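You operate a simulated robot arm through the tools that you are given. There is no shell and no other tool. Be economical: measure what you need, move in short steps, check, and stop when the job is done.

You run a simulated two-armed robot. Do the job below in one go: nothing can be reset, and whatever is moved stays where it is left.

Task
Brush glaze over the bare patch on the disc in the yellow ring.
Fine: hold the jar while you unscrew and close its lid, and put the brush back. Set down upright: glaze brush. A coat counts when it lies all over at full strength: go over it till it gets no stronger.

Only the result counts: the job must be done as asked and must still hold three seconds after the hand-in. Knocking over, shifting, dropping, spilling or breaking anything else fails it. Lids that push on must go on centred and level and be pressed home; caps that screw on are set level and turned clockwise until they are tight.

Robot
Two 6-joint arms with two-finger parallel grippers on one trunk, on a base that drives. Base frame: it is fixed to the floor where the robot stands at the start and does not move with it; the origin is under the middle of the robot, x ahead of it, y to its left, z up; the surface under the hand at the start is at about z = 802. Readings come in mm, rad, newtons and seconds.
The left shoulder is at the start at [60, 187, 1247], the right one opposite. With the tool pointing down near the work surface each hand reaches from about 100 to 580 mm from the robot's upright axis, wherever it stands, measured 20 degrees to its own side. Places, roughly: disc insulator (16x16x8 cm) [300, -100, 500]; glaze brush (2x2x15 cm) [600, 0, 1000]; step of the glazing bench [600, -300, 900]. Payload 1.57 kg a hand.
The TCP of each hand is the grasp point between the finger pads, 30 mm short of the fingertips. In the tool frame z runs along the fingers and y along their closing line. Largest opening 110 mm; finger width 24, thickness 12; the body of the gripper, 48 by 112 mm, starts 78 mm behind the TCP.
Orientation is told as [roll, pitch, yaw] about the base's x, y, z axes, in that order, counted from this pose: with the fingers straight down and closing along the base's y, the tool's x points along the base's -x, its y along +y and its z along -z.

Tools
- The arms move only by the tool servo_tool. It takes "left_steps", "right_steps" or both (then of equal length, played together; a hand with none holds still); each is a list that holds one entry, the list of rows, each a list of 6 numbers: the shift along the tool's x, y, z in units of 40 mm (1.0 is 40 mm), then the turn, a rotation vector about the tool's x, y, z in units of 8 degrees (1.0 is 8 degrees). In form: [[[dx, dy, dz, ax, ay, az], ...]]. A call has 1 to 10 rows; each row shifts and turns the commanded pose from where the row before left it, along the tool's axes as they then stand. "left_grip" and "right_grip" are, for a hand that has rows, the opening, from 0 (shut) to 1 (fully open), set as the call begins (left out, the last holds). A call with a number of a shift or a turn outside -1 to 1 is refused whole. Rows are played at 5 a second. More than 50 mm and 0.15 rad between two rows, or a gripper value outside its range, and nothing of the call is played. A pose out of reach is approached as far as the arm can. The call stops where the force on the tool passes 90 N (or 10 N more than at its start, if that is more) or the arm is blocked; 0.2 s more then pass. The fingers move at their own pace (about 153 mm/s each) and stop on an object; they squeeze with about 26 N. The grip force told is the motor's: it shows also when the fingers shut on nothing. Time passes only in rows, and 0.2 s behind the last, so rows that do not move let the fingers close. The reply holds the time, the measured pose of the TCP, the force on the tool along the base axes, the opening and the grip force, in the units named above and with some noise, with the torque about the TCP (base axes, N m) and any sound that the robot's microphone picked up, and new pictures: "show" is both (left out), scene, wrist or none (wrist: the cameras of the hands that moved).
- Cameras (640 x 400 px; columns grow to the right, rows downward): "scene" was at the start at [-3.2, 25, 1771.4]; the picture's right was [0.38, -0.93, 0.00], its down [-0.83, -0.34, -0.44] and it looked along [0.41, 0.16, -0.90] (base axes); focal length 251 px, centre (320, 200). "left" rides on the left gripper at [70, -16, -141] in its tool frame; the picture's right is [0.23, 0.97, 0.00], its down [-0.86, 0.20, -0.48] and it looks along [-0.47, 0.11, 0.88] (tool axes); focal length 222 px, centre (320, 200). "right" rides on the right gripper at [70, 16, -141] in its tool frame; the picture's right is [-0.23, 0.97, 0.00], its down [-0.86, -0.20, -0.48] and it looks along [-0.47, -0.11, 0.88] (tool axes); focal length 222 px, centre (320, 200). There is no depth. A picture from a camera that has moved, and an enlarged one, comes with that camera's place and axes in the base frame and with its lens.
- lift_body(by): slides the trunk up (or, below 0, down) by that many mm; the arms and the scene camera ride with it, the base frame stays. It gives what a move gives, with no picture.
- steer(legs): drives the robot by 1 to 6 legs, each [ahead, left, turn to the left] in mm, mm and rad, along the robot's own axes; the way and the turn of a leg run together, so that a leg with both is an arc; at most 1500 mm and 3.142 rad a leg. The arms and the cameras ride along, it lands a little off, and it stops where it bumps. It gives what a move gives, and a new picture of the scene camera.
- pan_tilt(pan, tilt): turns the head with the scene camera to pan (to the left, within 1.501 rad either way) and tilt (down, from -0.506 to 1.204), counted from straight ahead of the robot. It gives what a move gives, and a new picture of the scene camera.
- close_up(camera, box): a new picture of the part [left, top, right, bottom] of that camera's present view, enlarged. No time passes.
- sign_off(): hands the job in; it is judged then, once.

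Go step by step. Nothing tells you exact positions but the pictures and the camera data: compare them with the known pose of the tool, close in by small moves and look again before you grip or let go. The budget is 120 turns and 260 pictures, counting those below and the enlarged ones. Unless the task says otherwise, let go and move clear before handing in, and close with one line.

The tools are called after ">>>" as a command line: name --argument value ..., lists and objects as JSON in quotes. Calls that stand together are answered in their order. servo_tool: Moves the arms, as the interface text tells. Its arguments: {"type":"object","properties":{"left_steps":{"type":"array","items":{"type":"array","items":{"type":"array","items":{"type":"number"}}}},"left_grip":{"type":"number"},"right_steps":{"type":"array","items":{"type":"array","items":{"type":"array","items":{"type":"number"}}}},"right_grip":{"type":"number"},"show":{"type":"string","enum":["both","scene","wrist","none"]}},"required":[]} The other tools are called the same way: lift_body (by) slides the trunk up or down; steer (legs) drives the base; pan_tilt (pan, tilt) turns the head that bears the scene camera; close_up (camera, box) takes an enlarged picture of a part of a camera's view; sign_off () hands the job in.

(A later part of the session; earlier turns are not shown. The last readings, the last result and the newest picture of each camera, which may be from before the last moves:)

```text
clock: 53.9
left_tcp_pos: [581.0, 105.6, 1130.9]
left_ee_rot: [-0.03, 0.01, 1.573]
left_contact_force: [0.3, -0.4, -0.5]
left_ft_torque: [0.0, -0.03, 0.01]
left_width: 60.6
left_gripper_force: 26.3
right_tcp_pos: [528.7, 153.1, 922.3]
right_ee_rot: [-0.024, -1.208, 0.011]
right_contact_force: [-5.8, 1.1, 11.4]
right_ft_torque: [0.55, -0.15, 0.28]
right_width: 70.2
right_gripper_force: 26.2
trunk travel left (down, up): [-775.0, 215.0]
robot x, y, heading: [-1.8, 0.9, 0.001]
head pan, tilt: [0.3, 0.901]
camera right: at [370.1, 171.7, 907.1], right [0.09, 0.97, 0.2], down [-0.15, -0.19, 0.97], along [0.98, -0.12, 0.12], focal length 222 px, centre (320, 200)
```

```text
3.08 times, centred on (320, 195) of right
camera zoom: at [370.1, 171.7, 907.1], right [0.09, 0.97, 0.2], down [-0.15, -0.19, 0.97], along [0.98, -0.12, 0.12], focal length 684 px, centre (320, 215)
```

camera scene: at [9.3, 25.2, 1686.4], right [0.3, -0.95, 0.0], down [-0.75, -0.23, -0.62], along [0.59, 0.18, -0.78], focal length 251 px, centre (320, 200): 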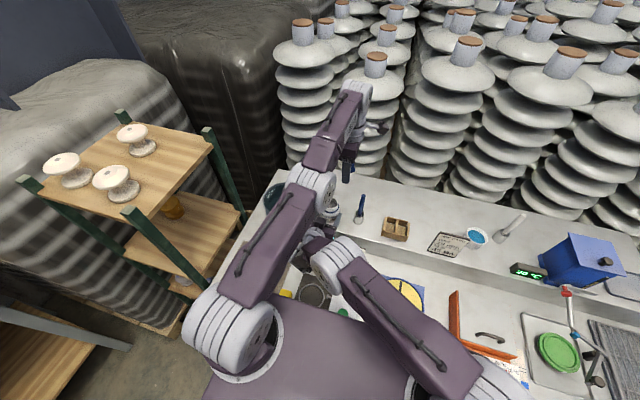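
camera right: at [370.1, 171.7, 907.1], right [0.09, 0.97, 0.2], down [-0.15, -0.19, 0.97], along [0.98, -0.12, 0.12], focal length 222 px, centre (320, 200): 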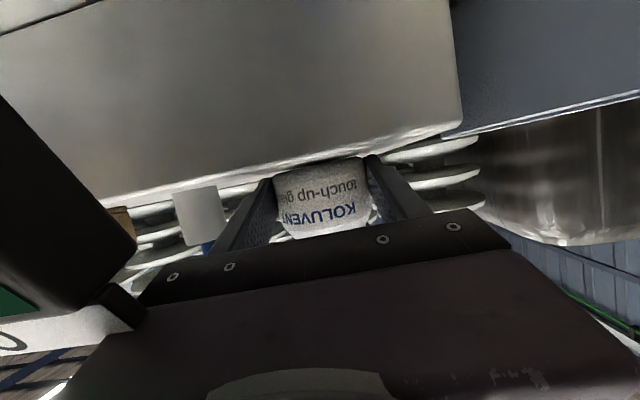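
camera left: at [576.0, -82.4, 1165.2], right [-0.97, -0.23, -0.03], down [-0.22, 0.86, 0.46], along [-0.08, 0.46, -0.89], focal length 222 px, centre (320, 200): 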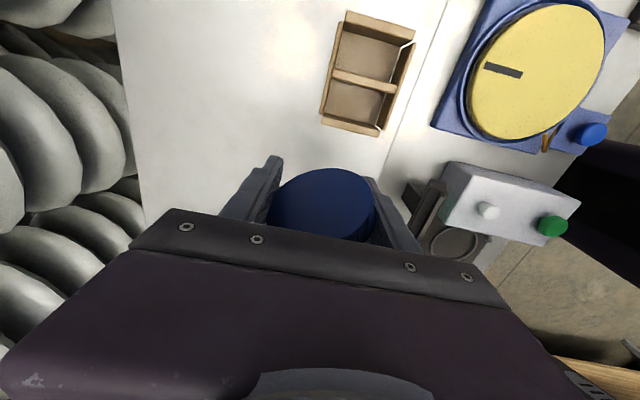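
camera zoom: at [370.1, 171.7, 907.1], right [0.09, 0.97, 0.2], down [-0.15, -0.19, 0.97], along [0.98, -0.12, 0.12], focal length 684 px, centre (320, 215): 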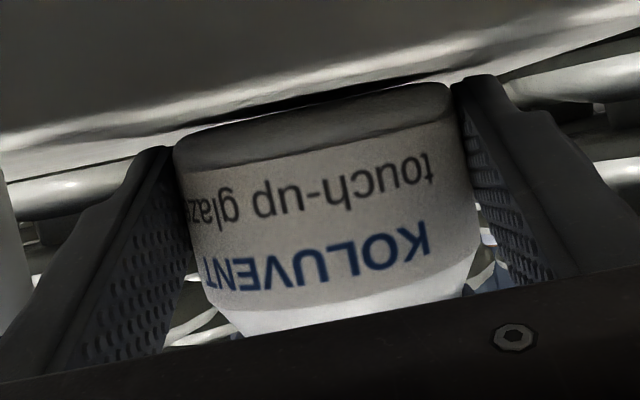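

It is level again. I'll open the right hand and back out along its own axis.

>>> servo_tool --right_steps '[[[0, 0, 0, 0, 0, 0], [0, 0, 0, 0, 0, 0], [-0.03, 0, 0, 0, 0, 0]]]' --right_grip 1 --show "wrist"

>>> servo_tool --right_steps '[[[0, 0, -0.6, 0, 0, 0], [0, 0, -0.6, 0, 0, 0], [0, 0, -0.6, 0, 0, 0], [-0.3, 0, -0.6, 0, 0, 0]]]' --show "both"

```text
clock: 54.7
left_tcp_pos: [584.6, 106.1, 1128.0]
left_ee_rot: [-0.026, 0.012, 1.573]
left_contact_force: [0.1, 0.0, -0.5]
left_ft_torque: [-0.01, 0.03, -0.02]
left_width: 60.4
left_gripper_force: 26.1
right_tcp_pos: [531.8, 153.4, 921.2]
right_ee_rot: [-0.025, -1.205, 0.01]
right_contact_force: [0.2, 0.2, 0.1]
right_ft_torque: [-0.01, -0.03, 0.01]
right_width: 110.3
right_gripper_force: 0.0
trunk travel left (down, up): [-775.0, 215.0]
robot x, y, heading: [0.5, -0.6, 0.001]
head pan, tilt: [0.3, 0.901]
camera right: at [373.9, 172.3, 907.9], right [0.09, 0.97, 0.2], down [-0.14, -0.19, 0.97], along [0.99, -0.12, 0.12], focal length 222 px, centre (320, 200)
```

right: 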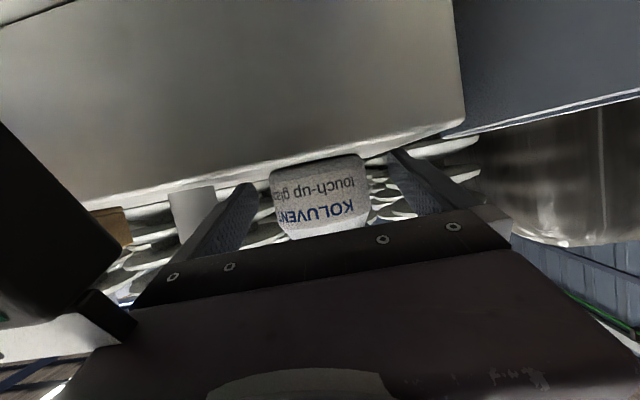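

```text
clock: 55.7
left_tcp_pos: [584.8, 109.8, 1134.0]
left_ee_rot: [-0.038, 0.012, 1.58]
left_contact_force: [-1.3, 0.3, -0.1]
left_ft_torque: [0.0, 0.02, -0.03]
left_width: 60.1
left_gripper_force: 26.4
right_tcp_pos: [446.7, 134.9, 956.2]
right_ee_rot: [-0.115, -1.191, 0.073]
right_contact_force: [0.2, -0.8, 0.8]
right_ft_torque: [0.01, -0.02, -0.02]
right_width: 110.2
right_gripper_force: 0.0
trunk travel left (down, up): [-775.0, 215.0]
robot x, y, heading: [3.9, 1.1, 0.005]
head pan, tilt: [0.3, 0.901]
camera scene: at [11.0, 24.2, 1686.3], right [0.3, -0.95, 0.0], down [-0.75, -0.23, -0.62], along [0.59, 0.18, -0.78], focal length 251 px, centre (320, 200)
camera right: at [290.4, 157.1, 942.1], right [0.12, 0.98, 0.17], down [-0.13, -0.15, 0.98], along [0.98, -0.14, 0.11], focal length 222 px, centre (320, 200)
```

scene: 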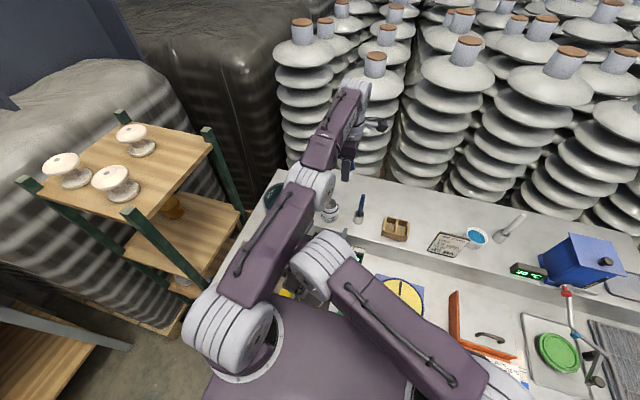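
right: 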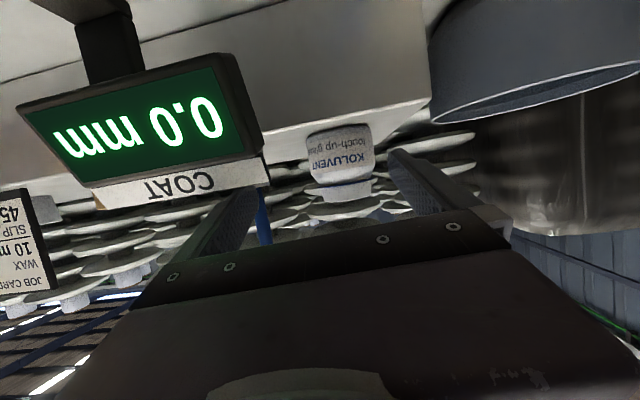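

The elbows are still touching. I'll move the left arm up and away to the left first.

>>> servo_tool --left_steps '[[[-0.3, 0.3, -0.6, 0, 0, 0], [-0.65, 0.6, -0.25, 0, 0, 0], [-0.65, 0.6, -0.25, 0, 0, 0], [-0.65, 0.6, -0.25, 0, 0, 0], [-0.65, 0.6, -0.25, 0, 0, 0], [-0.65, 0.6, -0.25, 0, 0, 0]]]' --show "scene"

```text
clock: 57.1
left_tcp_pos: [574.3, 152.5, 1179.0]
left_ee_rot: [-0.027, 0.012, 1.571]
left_contact_force: [-0.7, 0.7, -0.3]
left_ft_torque: [0.01, -0.02, -0.03]
left_width: 59.8
left_gripper_force: 25.8
left hand out of reach, approached as far as the arm can: row 1, 2, 3, 4, 5, 6
right_tcp_pos: [446.9, 154.6, 971.2]
right_ee_rot: [-0.019, -1.209, 0.007]
right_contact_force: [-0.8, -0.1, 0.3]
right_ft_torque: [0.01, 0.01, 0.0]
right_width: 110.2
right_gripper_force: 0.1
trunk travel left (down, up): [-775.0, 215.0]
robot x, y, heading: [1.8, -1.5, 0.002]
head pan, tilt: [0.3, 0.901]
camera scene: at [12.0, 24.4, 1686.3], right [0.3, -0.95, 0.0], down [-0.75, -0.23, -0.62], along [0.59, 0.18, -0.78], focal length 251 px, centre (320, 200)
```

scene: 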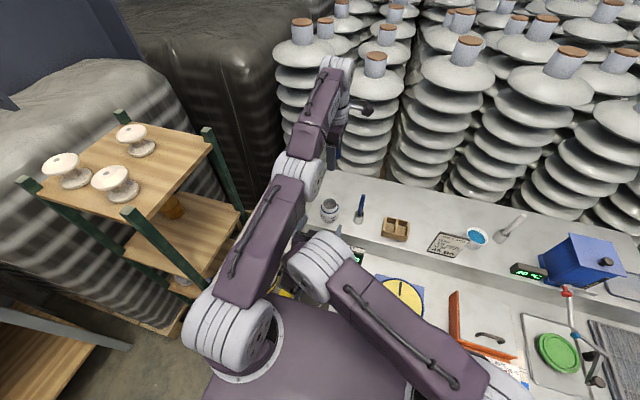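

The left arm is stretched straight and the solver seems stuck. I'll turn its yaw back while keeping the commanded point nearer.

>>> servo_tool --left_steps '[[[0, 0, 0, 0, 0, 1], [0, 0, 0, 0, 0, 1], [0, 0, 0, 0, 0, 1], [0, 0, 0, 0, 0, 1], [0, 0, 0, 0, 0, 1], [0, 0, 0, 0, 0, 1]]]' --show "both"

```text
clock: 58.5
left_tcp_pos: [575.4, 151.2, 1179.4]
left_ee_rot: [-0.03, -0.014, 0.731]
left_contact_force: [0.2, -0.2, 0.0]
left_ft_torque: [-0.02, 0.0, 0.01]
left_width: 59.9
left_gripper_force: 25.8
right_tcp_pos: [445.8, 154.0, 972.1]
right_ee_rot: [-0.023, -1.209, 0.008]
right_contact_force: [-0.1, -0.3, 0.7]
right_ft_torque: [0.0, 0.03, 0.02]
right_width: 110.1
right_gripper_force: 0.1
trunk travel left (down, up): [-775.0, 215.0]
robot x, y, heading: [-1.4, 0.3, 0.004]
head pan, tilt: [0.3, 0.901]
camera scene: at [12.0, 24.4, 1686.3], right [0.3, -0.95, 0.0], down [-0.75, -0.23, -0.62], along [0.59, 0.18, -0.78], focal length 251 px, centre (320, 200)
camera left: at [530.5, 94.8, 1320.3], right [-0.82, 0.57, -0.03], down [0.49, 0.73, 0.48], along [0.3, 0.38, -0.87], focal length 222 px, centre (320, 200)
```

scene: 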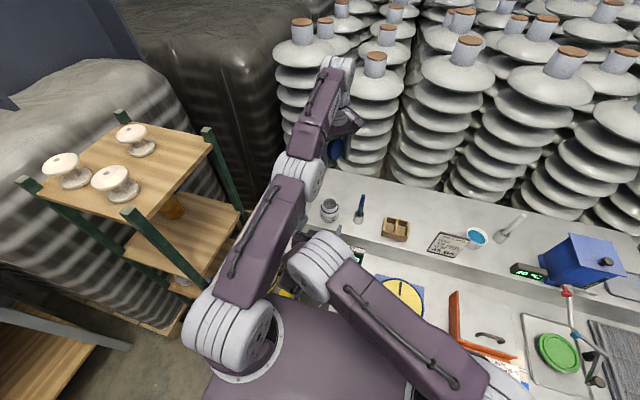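
left: 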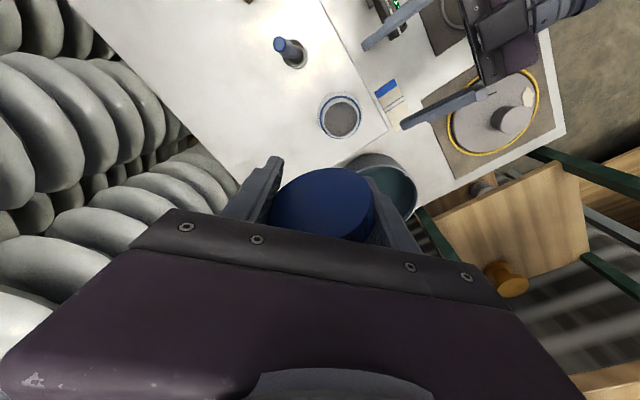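

The arm sits on the edge of its reach above the shoulder height. I'll command back, down and left, which shortens it.

>>> servo_tool --left_steps '[[[0.23, 0.71, 0.36, 0, 0, 0], [0.23, 0.71, 0.36, 0, 0, 0], [0.23, 0.71, 0.36, 0, 0, 0], [0.23, 0.71, 0.2, 0, 0, 0]]]' --show "scene"

```text
clock: 59.5
left_tcp_pos: [574.4, 161.5, 1182.1]
left_ee_rot: [-0.028, -0.012, 0.735]
left_contact_force: [-0.1, -0.3, -0.4]
left_ft_torque: [0.01, -0.01, 0.04]
left_width: 59.5
left_gripper_force: 26.1
left hand out of reach, approached as far as the arm can: row 1, 2, 3, 4
right_tcp_pos: [445.9, 154.0, 970.5]
right_ee_rot: [-0.023, -1.209, 0.009]
right_contact_force: [-0.2, 0.3, -0.2]
right_ft_torque: [0.0, -0.01, 0.03]
right_width: 110.1
right_gripper_force: 0.0
trunk travel left (down, up): [-775.0, 215.0]
robot x, y, heading: [4.4, 0.3, 0.002]
head pan, tilt: [0.3, 0.901]
camera scene: at [11.9, 24.8, 1686.3], right [0.3, -0.95, 0.0], down [-0.75, -0.23, -0.62], along [0.59, 0.18, -0.78], focal length 251 px, centre (320, 200)
```

scene: 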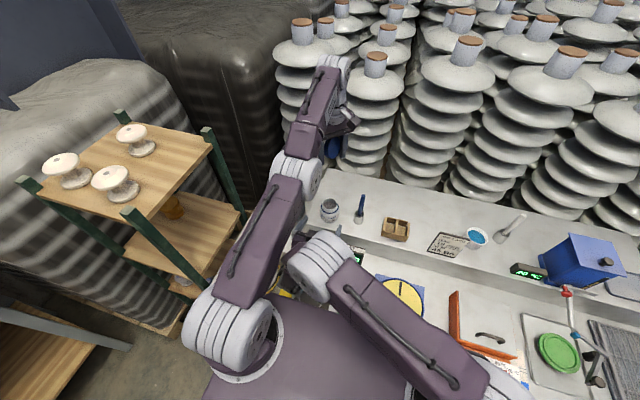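

The left arm is locked straight. I'll clear the right arm out to its own side first, so the left can be freed safely.

>>> servo_tool --right_steps '[[[-0.7, 0, -0.27, 0, 0, 0], [-0.7, 0, -0.27, 0, 0, 0], [-0.3, -0.8, -0.1, 0, 0, 0], [0, -0.9, 0, 0, 0, 0], [0, -0.9, 0, 0, 0, 0], [0, -0.9, 0, 0, 0, 0], [0, -0.9, 0, 0, 0, 0], [0, -0.9, 0, 0, 0, 0], [0, -0.9, 0, 0, 0, 0]]]' --show "scene"

>>> servo_tool --left_steps '[[[0.6, 0.6, 0.5, 0, 0, 0], [0.6, 0.6, 0.5, 0, 0, 0], [0.6, 0.6, 0.5, 0, 0, 0], [0.6, 0.6, 0.5, 0, 0, 0]]]' --show "scene"

```text
clock: 61.5
left_tcp_pos: [575.0, 159.1, 1180.7]
left_ee_rot: [-0.026, -0.014, 0.736]
left_contact_force: [-0.2, -0.7, -0.5]
left_ft_torque: [0.01, -0.01, 0.03]
left_width: 58.9
left_gripper_force: 26.5
right_tcp_pos: [501.4, -12.2, 1113.1]
right_ee_rot: [-0.04, -1.201, 0.021]
right_contact_force: [0.0, 0.7, -0.4]
right_ft_torque: [0.03, -0.02, 0.03]
right_width: 110.0
right_gripper_force: 0.0
right hand out of reach, approached as far as the arm can: row 5, 6, 7, 8, 9
trunk travel left (down, up): [-775.0, 215.0]
robot x, y, heading: [-1.3, -2.9, 0.001]
head pan, tilt: [0.3, 0.901]
camera scene: at [12.1, 22.8, 1686.3], right [0.3, -0.95, 0.0], down [-0.75, -0.23, -0.62], along [0.59, 0.19, -0.78], focal length 251 px, centre (320, 200)
```

scene: 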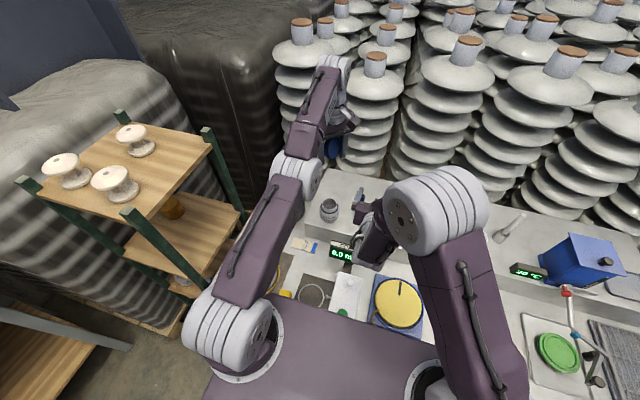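

```text
clock: 62.5
left_tcp_pos: [575.3, 160.5, 1181.5]
left_ee_rot: [-0.028, -0.014, 0.736]
left_contact_force: [0.2, 0.5, 0.1]
left_ft_torque: [-0.01, -0.05, 0.02]
left_width: 59.0
left_gripper_force: 25.9
left hand out of reach, approached as far as the arm can: row 1, 2, 3, 4
right_tcp_pos: [501.5, -11.1, 1112.7]
right_ee_rot: [-0.042, -1.202, 0.023]
right_contact_force: [0.2, -0.7, -0.2]
right_ft_torque: [0.01, -0.01, -0.01]
right_width: 109.7
right_gripper_force: 0.1
trunk travel left (down, up): [-775.0, 215.0]
robot x, y, heading: [1.3, 0.5, 0.002]
head pan, tilt: [0.3, 0.901]
camera scene: at [12.0, 24.3, 1686.3], right [0.3, -0.95, 0.0], down [-0.75, -0.23, -0.62], along [0.59, 0.18, -0.78], focal length 251 px, centre (320, 200)
```

scene: 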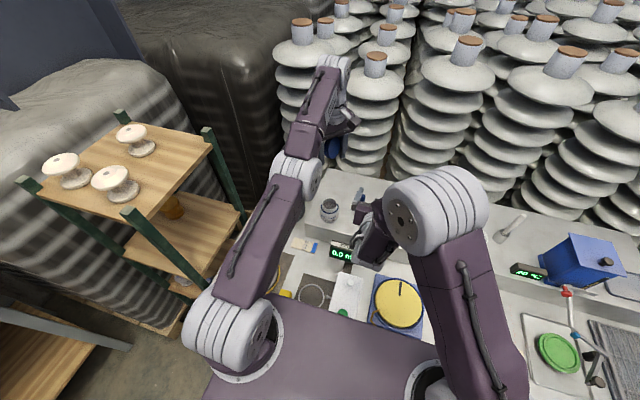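

The left elbow probably sits at its hyper-extension limit. I'll command it outward first to pass through straight, then inward.

>>> servo_tool --left_steps '[[[-0.47, -0.45, -0.35, 0, 0, 0], [-0.47, -0.45, -0.35, 0, 0, 0], [0.6, 0.6, 0.5, 0, 0, 0], [0.6, 0.6, 0.5, 0, 0, 0], [0.6, 0.6, 0.5, 0, 0, 0]]]' --show "scene"

```text
clock: 63.7
left_tcp_pos: [573.8, 160.8, 1181.7]
left_ee_rot: [-0.028, -0.015, 0.735]
left_contact_force: [-0.2, 0.1, -0.5]
left_ft_torque: [-0.01, -0.01, 0.0]
left_width: 58.9
left_gripper_force: 25.6
left hand out of reach, approached as far as the arm can: row 1, 2, 3, 4, 5
right_tcp_pos: [502.0, -11.3, 1114.0]
right_ee_rot: [-0.043, -1.201, 0.025]
right_contact_force: [-0.3, -0.7, 0.8]
right_ft_torque: [0.03, 0.0, -0.02]
right_width: 110.3
right_gripper_force: 0.0
trunk travel left (down, up): [-775.0, 215.0]
robot x, y, heading: [2.3, -1.0, -0.001]
head pan, tilt: [0.3, 0.901]
camera scene: at [12.3, 24.4, 1686.3], right [0.3, -0.95, 0.0], down [-0.75, -0.23, -0.62], along [0.59, 0.18, -0.78], focal length 251 px, centre (320, 200)
```

scene: 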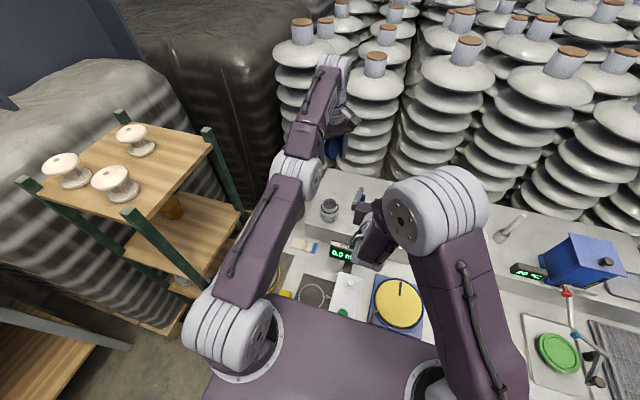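

It is still locked. I'll test very small inward steps to see which direction is free.

>>> servo_tool --left_steps '[[[0.06, 0.06, 0.05, 0, 0, 0], [0.06, 0.06, 0.05, 0, 0, 0], [0.06, 0.06, 0.05, 0, 0, 0], [0.06, 0.06, 0.05, 0, 0, 0], [0.06, 0.06, 0.05, 0, 0, 0]]]' --show "none"

>>> servo_tool --left_steps '[[[0, 0, 0.3, 0, 0, 0], [0, 0, 0.3, 0, 0, 0], [0, 0, 0.3, 0, 0, 0], [0, 0, 0.3, 0, 0, 0]]]' --show "none"

>>> servo_tool --left_steps '[[[-0.3, 0.3, 0, 0, 0, 0], [-0.3, 0.3, 0, 0, 0, 0], [-0.3, 0.3, 0, 0, 0, 0], [-0.3, 0.3, 0, 0, 0, 0]]]' --show "none"

```text
clock: 64.9
left_tcp_pos: [575.1, 160.4, 1182.4]
left_ee_rot: [-0.027, -0.015, 0.734]
left_contact_force: [0.0, 0.0, -1.2]
left_ft_torque: [0.02, 0.01, 0.04]
left_width: 58.5
left_gripper_force: 26.5
left hand out of reach, approached as far as the arm can: row 1, 2, 3, 4, 5
right_tcp_pos: [502.0, -9.5, 1114.0]
right_ee_rot: [-0.044, -1.202, 0.023]
right_contact_force: [0.1, 0.3, -0.2]
right_ft_torque: [-0.01, -0.02, -0.01]
right_width: 109.9
right_gripper_force: 0.1
trunk travel left (down, up): [-775.0, 215.0]
robot x, y, heading: [0.2, 0.3, 0.005]
head pan, tilt: [0.3, 0.901]
```

```text
clock: 65.9
left_tcp_pos: [586.9, 160.0, 1138.1]
left_ee_rot: [-0.03, -0.013, 0.735]
left_contact_force: [0.6, 0.1, 0.2]
left_ft_torque: [0.02, -0.01, 0.0]
left_width: 58.2
left_gripper_force: 26.0
left hand out of reach, approached as far as the arm can: row 1, 3, 4
right_tcp_pos: [503.1, -10.0, 1113.7]
right_ee_rot: [-0.044, -1.202, 0.025]
right_contact_force: [0.2, -0.6, -0.5]
right_ft_torque: [-0.01, 0.0, -0.04]
right_width: 110.0
right_gripper_force: 0.1
trunk travel left (down, up): [-775.0, 215.0]
robot x, y, heading: [0.8, 1.1, 0.008]
head pan, tilt: [0.3, 0.901]
```

```text
clock: 66.9
left_tcp_pos: [589.3, 229.6, 1136.8]
left_ee_rot: [-0.03, -0.014, 0.736]
left_contact_force: [0.6, 0.5, -0.5]
left_ft_torque: [-0.02, 0.03, -0.01]
left_width: 57.6
left_gripper_force: 26.5
right_tcp_pos: [501.9, -8.7, 1113.0]
right_ee_rot: [-0.045, -1.202, 0.024]
right_contact_force: [0.0, -0.5, -0.2]
right_ft_torque: [0.04, -0.02, 0.0]
right_width: 109.9
right_gripper_force: 0.1
trunk travel left (down, up): [-775.0, 215.0]
robot x, y, heading: [2.5, -1.1, 0.004]
head pan, tilt: [0.3, 0.901]
```

Sideways and tangential moves work; only the inward direction is blocked by the elbow. I'll try one single outward nudge, then inward.

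>>> servo_tool --left_steps '[[[-0.22, -0.165, -0.125, 0, 0, 0], [0.36, 0.27, 0.2, 0, 0, 0], [0.36, 0.27, 0.2, 0, 0, 0]]]' --show "wrist"

>>> servo_tool --left_steps '[[[-0.05, -0.04, -0.03, 0, 0, 0], [0.36, 0.27, 0.2, 0, 0, 0], [0.36, 0.27, 0.2, 0, 0, 0]]]' --show "none"

```text
clock: 67.7
left_tcp_pos: [587.7, 228.5, 1134.3]
left_ee_rot: [-0.028, -0.014, 0.734]
left_contact_force: [-0.1, 0.2, -0.2]
left_ft_torque: [0.0, 0.01, 0.0]
left_width: 57.5
left_gripper_force: 26.0
left hand out of reach, approached as far as the arm can: row 1, 2, 3
right_tcp_pos: [500.2, -10.3, 1111.8]
right_ee_rot: [-0.044, -1.205, 0.023]
right_contact_force: [0.6, 0.5, -0.6]
right_ft_torque: [0.01, 0.01, 0.0]
right_width: 110.2
right_gripper_force: 0.1
trunk travel left (down, up): [-775.0, 215.0]
robot x, y, heading: [2.2, 0.1, 0.002]
head pan, tilt: [0.3, 0.901]
camera left: at [543.0, 171.3, 1275.7], right [-0.82, 0.57, -0.03], down [0.49, 0.73, 0.48], along [0.3, 0.38, -0.87], focal length 222 px, centre (320, 200)
```

left: 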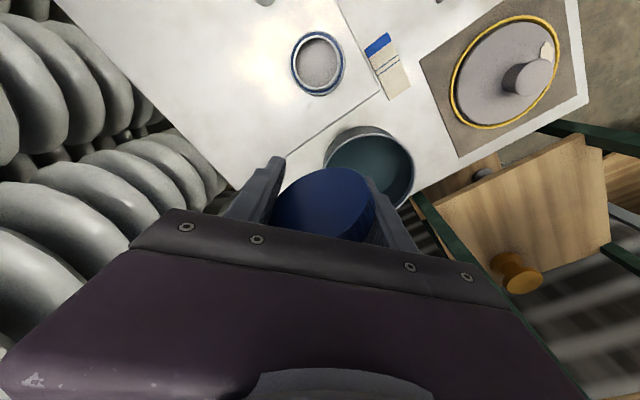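

```text
clock: 68.5
left_tcp_pos: [588.5, 228.2, 1133.6]
left_ee_rot: [-0.026, -0.012, 0.734]
left_contact_force: [0.2, -0.2, -0.5]
left_ft_torque: [0.02, -0.01, 0.01]
left_width: 56.9
left_gripper_force: 25.7
left hand out of reach, approached as far as the arm can: row 2, 3
right_tcp_pos: [501.4, -10.9, 1112.1]
right_ee_rot: [-0.044, -1.203, 0.026]
right_contact_force: [-1.4, -1.1, 0.7]
right_ft_torque: [-0.04, 0.02, -0.01]
right_width: 110.1
right_gripper_force: 0.0
trunk travel left (down, up): [-775.0, 215.0]
robot x, y, heading: [-1.7, -1.1, -0.001]
head pan, tilt: [0.3, 0.901]
```

The lid is still held, but it has ridden up and tilted in the fingers. With the arm straight I can reach [594, 100] on the step behind jar and brush, so I'll turn the hand to yaw 90° and go above that spot.

>>> servo_tool --left_steps '[[[0, 0, 0, 0, 0, -1], [0, 0, 0, 0, 0, -1], [0, 0, 0, 0, 0, -1], [0, 0, 0, 0, 0, -1], [0, 0, 0, 0, 0, -1], [0, 0, 0, 0, 0, -1], [0.8, 0, 0, 0, 0, 0], [0.8, 0, 0, 0, 0, 0], [0.8, 0, 0, 0, 0, 0], [0.8, 0, 0, 0, 0, 0]]]' --show "none"

>>> close_up --camera "left" --box '[170, 40, 470, 260]'

>>> close_up --camera "scene" --box '[280, 100, 440, 260]'

```text
clock: 70.7
left_tcp_pos: [586.0, 97.9, 1137.1]
left_ee_rot: [-0.032, 0.01, 1.573]
left_contact_force: [0.5, -1.1, 0.0]
left_ft_torque: [0.03, 0.01, 0.01]
left_width: 14.8
left_gripper_force: 25.9
left hand out of reach, approached as far as the arm can: row 7
right_tcp_pos: [501.8, -12.0, 1113.7]
right_ee_rot: [-0.04, -1.202, 0.022]
right_contact_force: [-0.3, 1.0, 1.0]
right_ft_torque: [-0.01, 0.01, 0.02]
right_width: 109.9
right_gripper_force: 0.1
trunk travel left (down, up): [-775.0, 215.0]
robot x, y, heading: [2.2, 0.7, 0.001]
head pan, tilt: [0.3, 0.901]
```

```text
1.82 times, centred on (320, 150) of left
camera zoom: at [597.5, 29.8, 1279.5], right [-0.97, -0.23, -0.03], down [-0.22, 0.86, 0.46], along [-0.08, 0.46, -0.89], focal length 404 px, centre (320, 291)
```

zoom: 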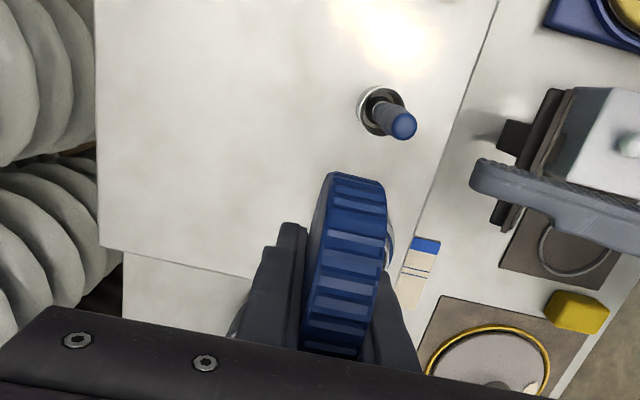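

```text
2.50 times, centred on (360, 180) of scene
camera zoom: at [11.6, 22.4, 1686.4], right [0.3, -0.95, 0.0], down [-0.75, -0.23, -0.62], along [0.59, 0.19, -0.78], focal length 627 px, centre (220, 250)
```

zoom: 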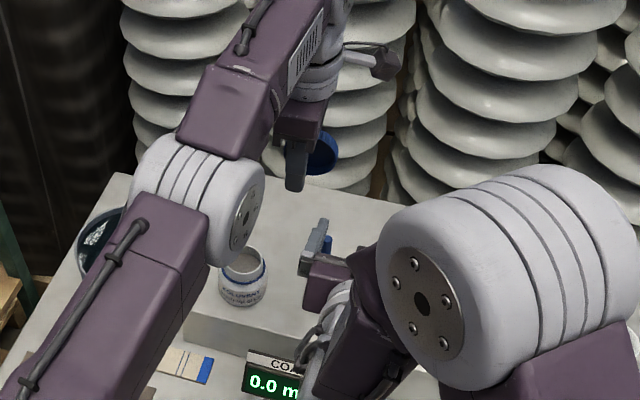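

The lid has turned on edge and is now clamped firmly across its thickness (15 mm). First I must free the left elbow, so I'll alternate outward and inward commands and watch which rows succeed.

>>> servo_tool --left_steps '[[[0.16, -0.95, -0.24, 0, 0, 0], [-0.05, 0.28, 0.07, 0, 0, 0], [0.12, -0.7, -0.18, 0, 0, 0], [-0.05, 0.28, 0.07, 0, 0, 0], [0.08, -0.5, -0.13, 0, 0, 0], [-0.05, 0.28, 0.07, 0, 0, 0], [0.05, -0.3, -0.08, 0, 0, 0], [-0.05, 0.28, 0.07, 0, 0, 0], [-0.05, 0.28, 0.07, 0, 0, 0]]]' --show "none"

```text
clock: 72.7
left_tcp_pos: [580.4, 98.7, 1140.4]
left_ee_rot: [-0.03, 0.013, 1.572]
left_contact_force: [-0.2, -0.2, -0.7]
left_ft_torque: [0.0, 0.02, 0.0]
left_width: 14.6
left_gripper_force: 26.2
left hand out of reach, approached as far as the arm can: row 1, 2, 3, 4, 5, 6, 7, 8, 9
right_tcp_pos: [501.7, -9.1, 1113.3]
right_ee_rot: [-0.044, -1.203, 0.024]
right_contact_force: [1.0, -0.5, 0.4]
right_ft_torque: [0.01, -0.01, -0.01]
right_width: 110.2
right_gripper_force: 0.1
trunk travel left (down, up): [-775.0, 215.0]
robot x, y, heading: [-4.0, -2.0, 0.004]
head pan, tilt: [0.3, 0.901]
```

Both directions are flagged, which fits an exactly straight elbow. A downward move bends it in the allowed sense, so I'll combine down and inward.

>>> servo_tool --left_steps '[[[0, 0.4, 0.85, 0, 0, 0], [0, 0.4, 0.85, 0, 0, 0]]]' --show "none"

>>> servo_tool --left_steps '[[[0, 0.4, -0.85, 0, 0, 0], [0, 0.4, -0.85, 0, 0, 0]]]' --show "none"

```text
clock: 73.3
left_tcp_pos: [588.9, 91.7, 1100.8]
left_ee_rot: [-0.028, 0.012, 1.572]
left_contact_force: [0.3, -0.3, -1.0]
left_ft_torque: [0.01, 0.03, -0.01]
left_width: 14.7
left_gripper_force: 25.7
left hand out of reach, approached as far as the arm can: row 1, 2
right_tcp_pos: [502.7, -9.1, 1113.0]
right_ee_rot: [-0.044, -1.203, 0.023]
right_contact_force: [0.0, -0.6, -0.2]
right_ft_torque: [0.0, -0.01, -0.02]
right_width: 110.0
right_gripper_force: 0.1
trunk travel left (down, up): [-775.0, 215.0]
robot x, y, heading: [-2.4, 1.6, 0.003]
head pan, tilt: [0.3, 0.901]
```

```text
clock: 73.9
left_tcp_pos: [569.8, 93.4, 1169.3]
left_ee_rot: [-0.028, 0.014, 1.574]
left_contact_force: [-0.1, -0.8, -0.7]
left_ft_torque: [0.02, 0.01, -0.02]
left_width: 14.8
left_gripper_force: 26.1
left hand out of reach, approached as far as the arm can: row 1, 2
right_tcp_pos: [500.6, -11.1, 1114.5]
right_ee_rot: [-0.042, -1.203, 0.021]
right_contact_force: [0.5, -0.8, -0.1]
right_ft_torque: [-0.01, 0.0, 0.04]
right_width: 109.9
right_gripper_force: 0.0
trunk travel left (down, up): [-775.0, 215.0]
robot x, y, heading: [2.3, 1.5, -0.002]
head pan, tilt: [0.3, 0.901]
```

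It keeps sliding on its reach sphere. A pitch turn forces the elbow joint to take part, so I'll try a tilt that also brings the wrist inward.

>>> servo_tool --left_steps '[[[0, 0.2, 0, 1, 0, 0], [0, 0.2, 0, 1, 0, 0]]]' --show "none"

>>> servo_tool --left_steps '[[[0, 0.9, 0, -1, 0, 0], [0, 0.9, 0, -1, 0, 0]]]' --show "none"

```text
clock: 74.5
left_tcp_pos: [571.6, 93.4, 1168.6]
left_ee_rot: [-0.027, 0.013, 1.573]
left_contact_force: [0.9, -0.2, -0.6]
left_ft_torque: [-0.01, 0.01, 0.01]
left_width: 14.6
left_gripper_force: 25.8
left hand out of reach, approached as far as the arm can: row 1, 2
right_tcp_pos: [502.3, -10.9, 1114.1]
right_ee_rot: [-0.043, -1.201, 0.022]
right_contact_force: [0.0, 0.6, 0.5]
right_ft_torque: [0.01, -0.01, -0.02]
right_width: 109.8
right_gripper_force: 0.0
trunk travel left (down, up): [-775.0, 215.0]
robot x, y, heading: [-0.5, 0.8, 0.003]
head pan, tilt: [0.3, 0.901]
```

```text
clock: 75.1
left_tcp_pos: [510.4, 88.7, 1165.3]
left_ee_rot: [0.25, 0.012, 1.572]
left_contact_force: [1.2, -0.1, 0.3]
left_ft_torque: [0.02, -0.01, 0.0]
left_width: 15.2
left_gripper_force: 25.9
left hand out of reach, approached as far as the arm can: row 1, 2
right_tcp_pos: [501.3, -9.5, 1113.8]
right_ee_rot: [-0.042, -1.201, 0.022]
right_contact_force: [-0.5, -0.3, -0.1]
right_ft_torque: [0.01, 0.02, 0.04]
right_width: 110.2
right_gripper_force: 0.2
trunk travel left (down, up): [-775.0, 215.0]
robot x, y, heading: [2.8, -2.8, 0.0]
head pan, tilt: [0.3, 0.901]
```

That moved: the wrist came inward about 17 mm. I'll try more inward motion.

>>> servo_tool --left_steps '[[[0, 0.4, 0, 0, 0, 0], [0, 0.4, 0, 0, 0, 0], [0, 0.4, 0.2, 0, 0, 0]]]' --show "none"

>>> servo_tool --left_steps '[[[0, 0.9, 0, -1, 0, 0], [0, 0.9, 0, -1, 0, 0]]]' --show "scene"

```text
clock: 75.9
left_tcp_pos: [460.8, 88.3, 1169.9]
left_ee_rot: [0.248, 0.012, 1.572]
left_contact_force: [-0.7, -0.5, 0.4]
left_ft_torque: [0.01, 0.01, 0.01]
left_width: 14.6
left_gripper_force: 26.0
right_tcp_pos: [501.4, -10.3, 1113.7]
right_ee_rot: [-0.044, -1.203, 0.024]
right_contact_force: [-0.4, 0.5, 0.0]
right_ft_torque: [0.0, -0.01, 0.0]
right_width: 110.0
right_gripper_force: 0.1
trunk travel left (down, up): [-775.0, 215.0]
robot x, y, heading: [2.4, -3.2, 0.005]
head pan, tilt: [0.3, 0.901]
```

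```text
clock: 76.5
left_tcp_pos: [391.4, 90.8, 1190.9]
left_ee_rot: [0.532, 0.013, 1.571]
left_contact_force: [0.4, 0.0, -0.5]
left_ft_torque: [0.0, -0.02, 0.0]
left_width: 14.7
left_gripper_force: 26.1
right_tcp_pos: [502.4, -10.0, 1113.9]
right_ee_rot: [-0.043, -1.202, 0.024]
right_contact_force: [-1.2, 0.1, -0.1]
right_ft_torque: [0.0, 0.01, 0.01]
right_width: 109.8
right_gripper_force: 0.0
trunk travel left (down, up): [-775.0, 215.0]
robot x, y, heading: [1.4, 0.1, -0.001]
head pan, tilt: [0.3, 0.901]
camera scene: at [11.3, 24.4, 1686.3], right [0.3, -0.95, 0.0], down [-0.75, -0.23, -0.62], along [0.59, 0.18, -0.78], focal length 251 px, centre (320, 200)
```

scene: 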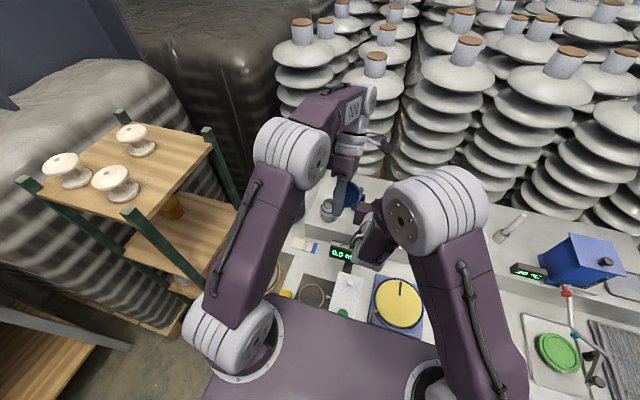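

The left elbow is free and bent again; I won't stretch it that far any more. I'll straighten the left hand, move it clear of the right one and turn it to yaw 0 to see how the lid sits.

>>> servo_tool --left_steps '[[[-1, 0, 0, 0, 0, 0], [-1, 0, 0, 0, 0, 0], [0, 0, 0, 1, 0, 0], [0, 0, 0, 1, 0, 0], [0, 0, 0, 1, 0, 0], [0, 0, 0, 0.8, 0, 0], [0, 0, 0, 0, 0, 1], [0, 0, 0, 0, 0, 1], [0, 0, 0, 0, 0, 1], [0, 0, 0, 0, 0, 1]]]' --show "none"

>>> servo_tool --left_steps '[[[0, 0, 0, 0, 0, 1], [0, 0, 0, 0, 0, 1], [0, 0, 0, 0, 0, 1], [0, 0, 0, 0, 0, 1], [0, 0, 0, 0, 0, 1], [0, 0, 0, 0, 0, 1], [0, 0, 0, 0, 0, 1], [0, 0, 0, 0, 0, 0.25]]]' --show "both"

>>> close_up --camera "right" --box '[0, 0, 640, 400]'

```text
clock: 78.7
left_tcp_pos: [393.6, 169.7, 1191.2]
left_ee_rot: [-0.007, 0.008, 1.013]
left_contact_force: [-0.2, 1.2, -0.4]
left_ft_torque: [-0.01, 0.01, -0.02]
left_width: 14.7
left_gripper_force: 26.1
right_tcp_pos: [503.4, -9.6, 1112.4]
right_ee_rot: [-0.043, -1.202, 0.023]
right_contact_force: [-0.2, 0.4, 0.5]
right_ft_torque: [0.01, 0.03, 0.01]
right_width: 109.9
right_gripper_force: 0.0
trunk travel left (down, up): [-775.0, 215.0]
robot x, y, heading: [-1.7, 4.1, 0.007]
head pan, tilt: [0.3, 0.901]
```

```text
clock: 80.5
left_tcp_pos: [393.4, 169.3, 1192.0]
left_ee_rot: [-0.012, 0.001, -0.001]
left_contact_force: [-0.1, -0.7, -1.2]
left_ft_torque: [0.03, 0.0, 0.0]
left_width: 14.8
left_gripper_force: 26.2
right_tcp_pos: [502.1, -9.9, 1113.4]
right_ee_rot: [-0.045, -1.203, 0.025]
right_contact_force: [-0.7, 0.2, 0.3]
right_ft_torque: [0.0, 0.0, 0.0]
right_width: 110.3
right_gripper_force: 0.1
trunk travel left (down, up): [-775.0, 215.0]
robot x, y, heading: [0.0, -2.3, 0.004]
head pan, tilt: [0.3, 0.901]
camera scene: at [12.0, 24.4, 1686.3], right [0.3, -0.95, 0.0], down [-0.75, -0.23, -0.62], along [0.59, 0.18, -0.78], focal length 251 px, centre (320, 200)
camera left: at [324.4, 155.5, 1332.8], right [-0.23, 0.97, -0.01], down [0.85, 0.21, 0.48], along [0.47, 0.1, -0.88], focal length 222 px, centre (320, 200)
```

scene: 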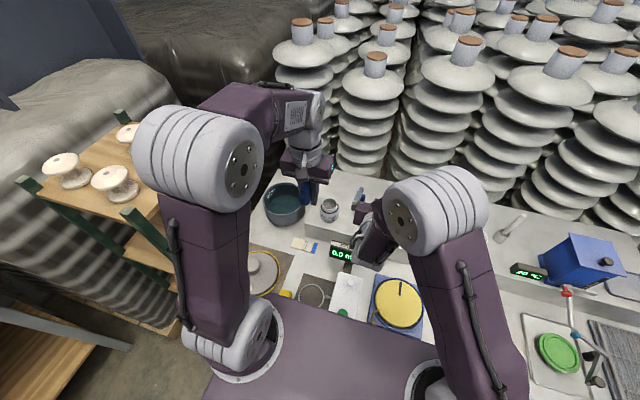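
left: 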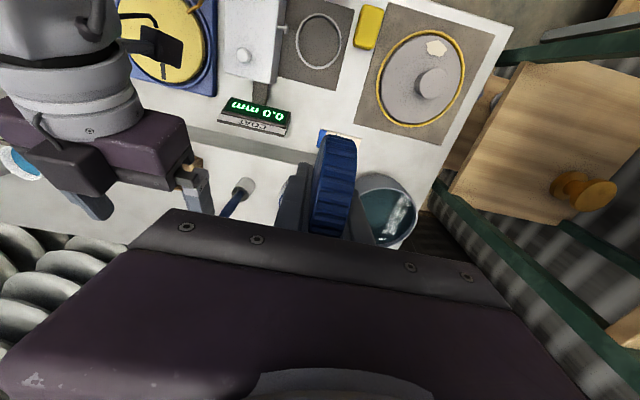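

```text
1.00 times, centred on (320, 200) of right (not enlarged: the box is as wide or as high as the picture)
camera zoom: at [344.2, 9.4, 1098.7], right [0.1, 0.98, 0.2], down [-0.14, -0.18, 0.97], along [0.98, -0.12, 0.12], focal length 222 px, centre (320, 200)
```

zoom: 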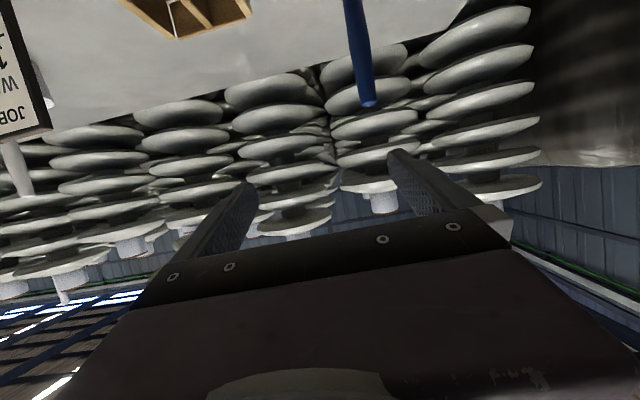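

The left arm is back to normal. I'll zoom in to see which face of the lid points where.

>>> close_up --camera "scene" --box '[270, 140, 360, 220]'

>>> close_up --camera "left" --box '[260, 110, 400, 260]'

```text
5.00 times, centred on (315, 180) of scene
camera zoom: at [12.0, 24.4, 1686.3], right [0.3, -0.95, 0.0], down [-0.75, -0.23, -0.62], along [0.59, 0.18, -0.78], focal length 1255 px, centre (345, 300)
```

zoom: 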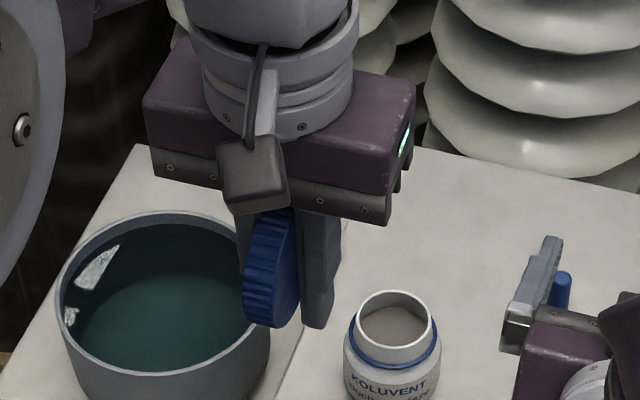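

```text
2.67 times, centred on (330, 185) of left
camera zoom: at [324.4, 155.5, 1332.8], right [-0.23, 0.97, -0.01], down [0.85, 0.21, 0.48], along [0.47, 0.1, -0.88], focal length 592 px, centre (293, 240)
```

zoom: 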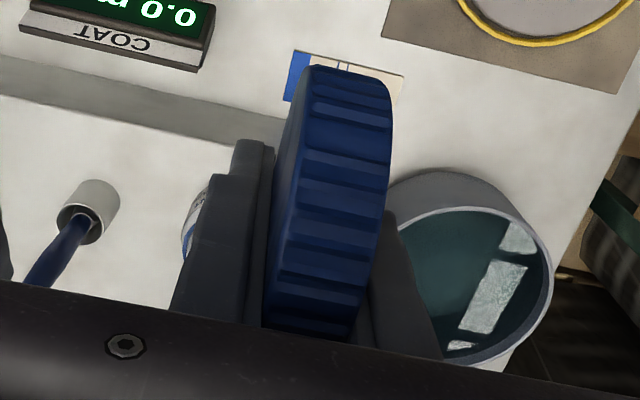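

I can't tell top from inside yet. I'll turn the left hand by 48° so the near face looks toward the head camera.

>>> servo_tool --left_steps '[[[0, 0, 0, 0, 0, 1], [0, 0, 0, 0, 0, 1], [0, 0, 0, 0, 0, 1], [0, 0, 0, 0, 0, 1], [0, 0, 0, 0, 0, 1], [0, 0, 0, 0, 0, 1]]]' --show "none"

>>> close_up --camera "scene" --box '[270, 140, 360, 220]'

```text
clock: 81.9
left_tcp_pos: [393.8, 168.5, 1192.0]
left_ee_rot: [-0.007, -0.008, -0.84]
left_contact_force: [0.5, 0.1, -0.1]
left_ft_torque: [0.0, 0.02, 0.0]
left_width: 14.5
left_gripper_force: 26.0
right_tcp_pos: [502.5, -9.6, 1113.3]
right_ee_rot: [-0.042, -1.202, 0.026]
right_contact_force: [-0.5, 0.4, 0.6]
right_ft_torque: [-0.01, -0.02, 0.01]
right_width: 110.0
right_gripper_force: 0.0
trunk travel left (down, up): [-775.0, 215.0]
robot x, y, heading: [0.5, 3.8, 0.002]
head pan, tilt: [0.3, 0.901]
```

```text
5.00 times, centred on (315, 180) of scene
camera zoom: at [11.9, 24.4, 1686.3], right [0.3, -0.95, 0.0], down [-0.75, -0.23, -0.62], along [0.59, 0.18, -0.78], focal length 1255 px, centre (345, 300)
```

zoom: 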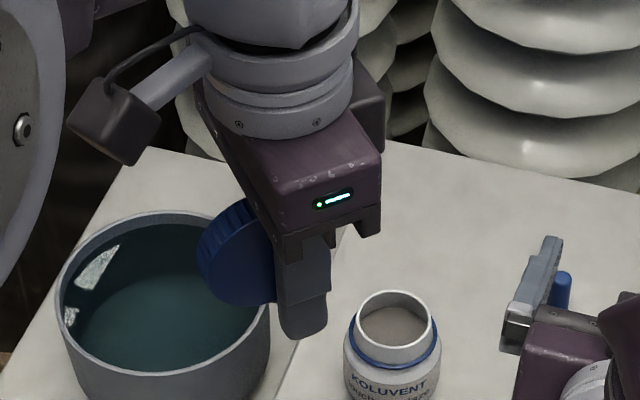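

The visible face is the flat top, on the tool's −y side, and the lid sticks out toward the hand's camera side. I'll pass it to the right hand in the air (edge grip) and then take it back by the rim with the left. First I'll pose both hands.

>>> servo_tool --left_steps '[[[0, 0, 0, 0, 0, -1], [0, 0, 0, 0, 0, -1], [0, 0, 0, 0, 0, -1], [0, 0, 0, 0, 0, -1], [0, 0, 0, 0, 0, -1], [0, 0, 0, 0, 0, -1], [-0.8, 0, 0, 0, 0, 0], [-0.8, 0, 0, 0, 0, 0], [-0.8, 0, 0, 0, 0, 0]]]' --right_steps '[[[0.1, 0, -0.77, 0, 0, 0], [0.1, 0, -0.77, 0, 0, 0], [0.1, 0, -0.77, 0, 0, 0], [0.1, 0, -0.77, 0, 0, 0], [0, 0, 0, 0, 0, 0], [0, 0, 0, 0, 0, 0], [0, 0, 0, 0, 0, 0], [0, 0, 0, 0, 0, 0], [0, 0, 0, 0, 0, 0]]]' --show "both"

```text
clock: 83.9
left_tcp_pos: [489.0, 171.5, 1191.0]
left_ee_rot: [-0.011, 0.0, 0.003]
left_contact_force: [0.1, 0.6, -0.2]
left_ft_torque: [-0.01, 0.06, 0.03]
left_width: 14.8
left_gripper_force: 25.7
right_tcp_pos: [387.5, 6.1, 1155.9]
right_ee_rot: [-0.028, -1.206, 0.011]
right_contact_force: [-0.1, 0.5, -0.7]
right_ft_torque: [-0.01, -0.02, 0.0]
right_width: 110.2
right_gripper_force: 0.0
right hand out of reach, approached as far as the arm can: row 1, 2, 4
trunk travel left (down, up): [-775.0, 215.0]
robot x, y, heading: [3.8, 2.5, 0.001]
head pan, tilt: [0.3, 0.901]
camera scene: at [13.4, 24.4, 1686.3], right [0.3, -0.95, 0.0], down [-0.75, -0.23, -0.62], along [0.59, 0.18, -0.78], focal length 251 px, centre (320, 200)
camera right: at [230.1, 25.1, 1141.1], right [0.1, 0.97, 0.2], down [-0.14, -0.19, 0.97], along [0.98, -0.12, 0.12], focal length 222 px, centre (320, 200)
camera left: at [419.9, 157.9, 1332.4], right [-0.23, 0.97, -0.01], down [0.85, 0.21, 0.48], along [0.47, 0.1, -0.88], focal length 222 px, centre (320, 200)
```

scene: 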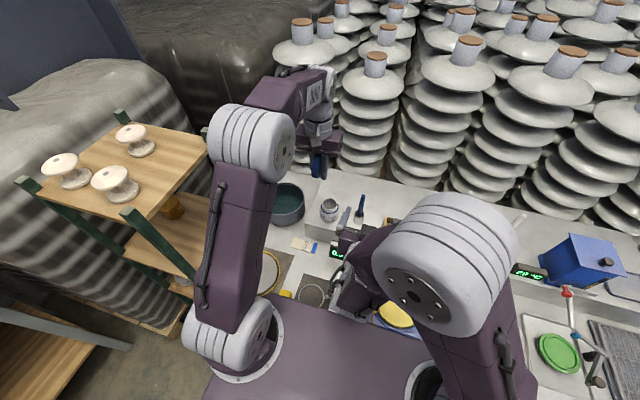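
right: 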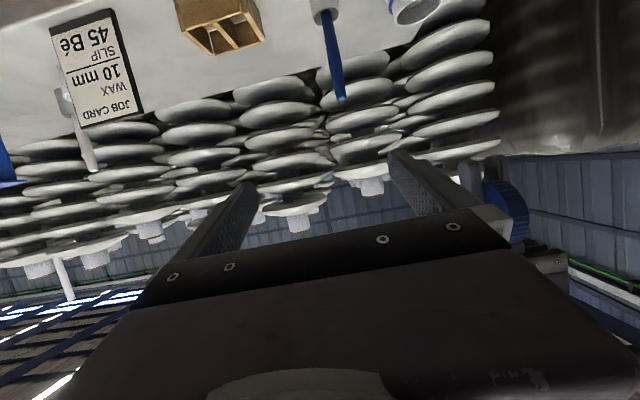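
left: 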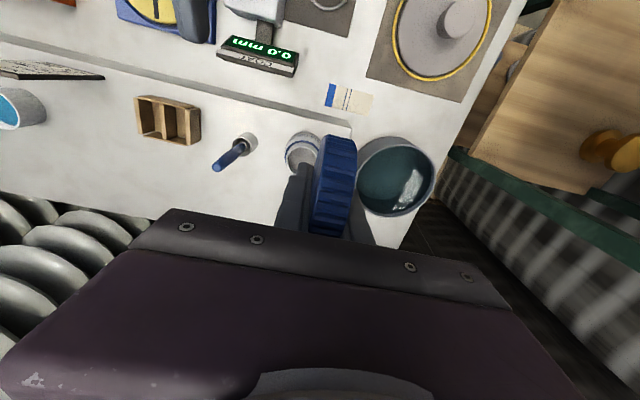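

The lid centre is at about [456, 171, 1210]. I'll bring the right hand in line behind it.

>>> servo_tool --right_steps '[[[-0.8, 0, -0.3, 0, 0, 0], [-0.8, 0.3, -0.3, 0, 0, 0], [-0.25, 0.95, -0.1, 0, 0, 0], [0, 0.95, -0.1, 0, 0, 0], [0, 0.95, -0.1, 0, 0, 0], [0, 0.95, -0.1, 0, 0, 0]]]' --show "both"

```text
clock: 85.5
left_tcp_pos: [488.2, 174.5, 1191.6]
left_ee_rot: [-0.012, -0.003, 0.008]
left_contact_force: [0.1, 0.6, -0.4]
left_ft_torque: [0.03, -0.03, -0.01]
left_width: 14.8
left_gripper_force: 26.1
right_tcp_pos: [390.0, 110.5, 1203.8]
right_ee_rot: [-0.378, -1.146, 0.268]
right_contact_force: [0.1, -0.1, 0.5]
right_ft_torque: [0.0, -0.02, 0.01]
right_width: 109.9
right_gripper_force: 0.1
trunk travel left (down, up): [-775.0, 215.0]
robot x, y, heading: [1.1, 2.9, 0.003]
head pan, tilt: [0.3, 0.901]
stopped in row 6 (right hand): the arm was blocked; the commanded pose is now the measured one
camera scene: at [12.0, 24.3, 1686.3], right [0.3, -0.95, 0.0], down [-0.75, -0.23, -0.62], along [0.59, 0.18, -0.78], focal length 251 px, centre (320, 200)
camera right: at [233.2, 137.6, 1191.8], right [0.16, 0.98, 0.06], down [-0.11, -0.04, 0.99], along [0.98, -0.17, 0.11], focal length 222 px, centre (320, 200)
```

scene: 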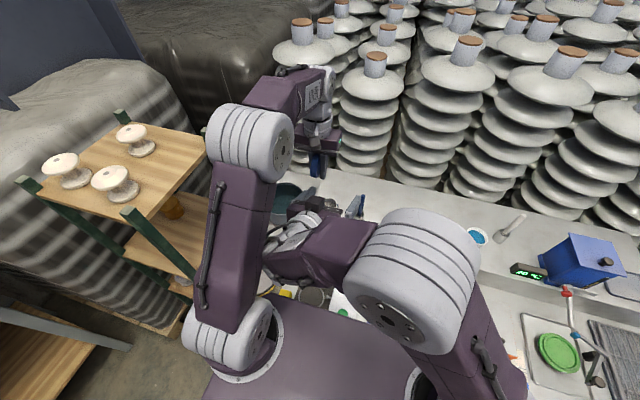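
right: 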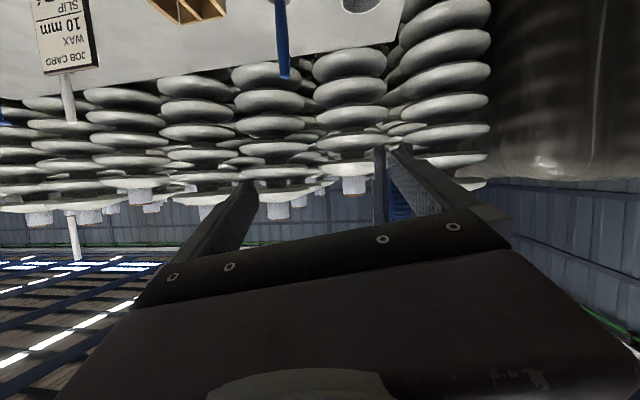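

The right wrist met the left upper arm. I'll shift the meeting point to the right (lid at y≈97) and restore the right hand's orientation.

>>> servo_tool --right_steps '[[[0, -0.4, 0, -0.47, 0, 0.39], [0, -0.3, 0, -0.47, 0, 0.38], [0, 0, 0, 0, 0, 0]]]' --left_steps '[[[0, -0.63, 0, 0, 0, 0], [0, -0.63, 0, 0, 0, 0], [0, -0.63, 0, 0, 0, 0]]]' --show "wrist"

```text
clock: 86.3
left_tcp_pos: [488.4, 98.8, 1193.0]
left_ee_rot: [-0.011, -0.002, 0.01]
left_contact_force: [0.4, 0.4, -0.6]
left_ft_torque: [0.0, 0.0, 0.01]
left_width: 14.6
left_gripper_force: 26.5
right_tcp_pos: [387.2, 83.8, 1206.4]
right_ee_rot: [0.003, -1.169, 0.003]
right_contact_force: [-0.6, 0.3, 0.0]
right_ft_torque: [-0.01, -0.06, 0.01]
right_width: 109.9
right_gripper_force: 0.0
trunk travel left (down, up): [-775.0, 215.0]
robot x, y, heading: [1.0, 1.3, 0.001]
head pan, tilt: [0.3, 0.901]
camera right: at [228.9, 100.3, 1198.2], right [0.08, 0.97, 0.21], down [-0.1, -0.2, 0.97], along [0.99, -0.1, 0.08], focal length 222 px, centre (320, 200)
camera left: at [419.7, 84.4, 1333.9], right [-0.24, 0.97, -0.01], down [0.85, 0.21, 0.48], along [0.47, 0.1, -0.88], focal length 222 px, centre (320, 200)
```

right: 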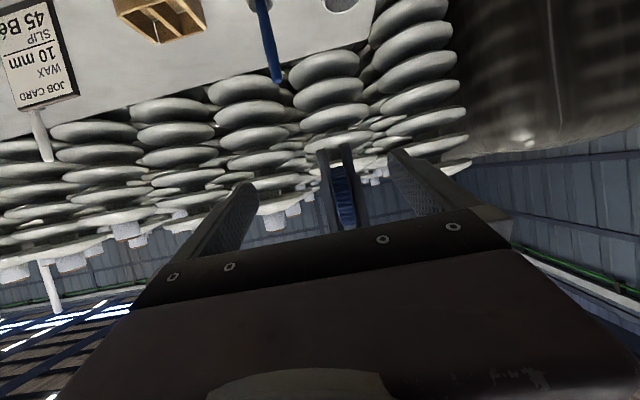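
left: 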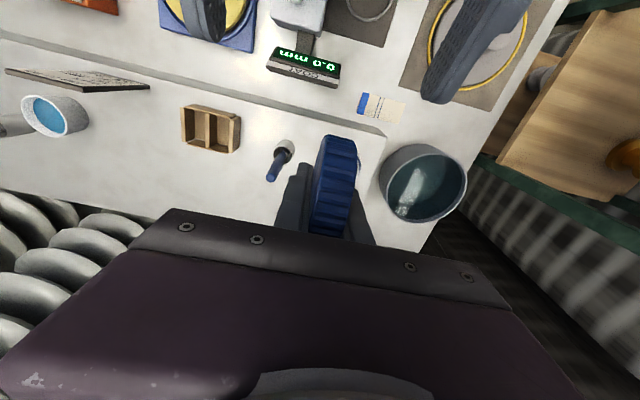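

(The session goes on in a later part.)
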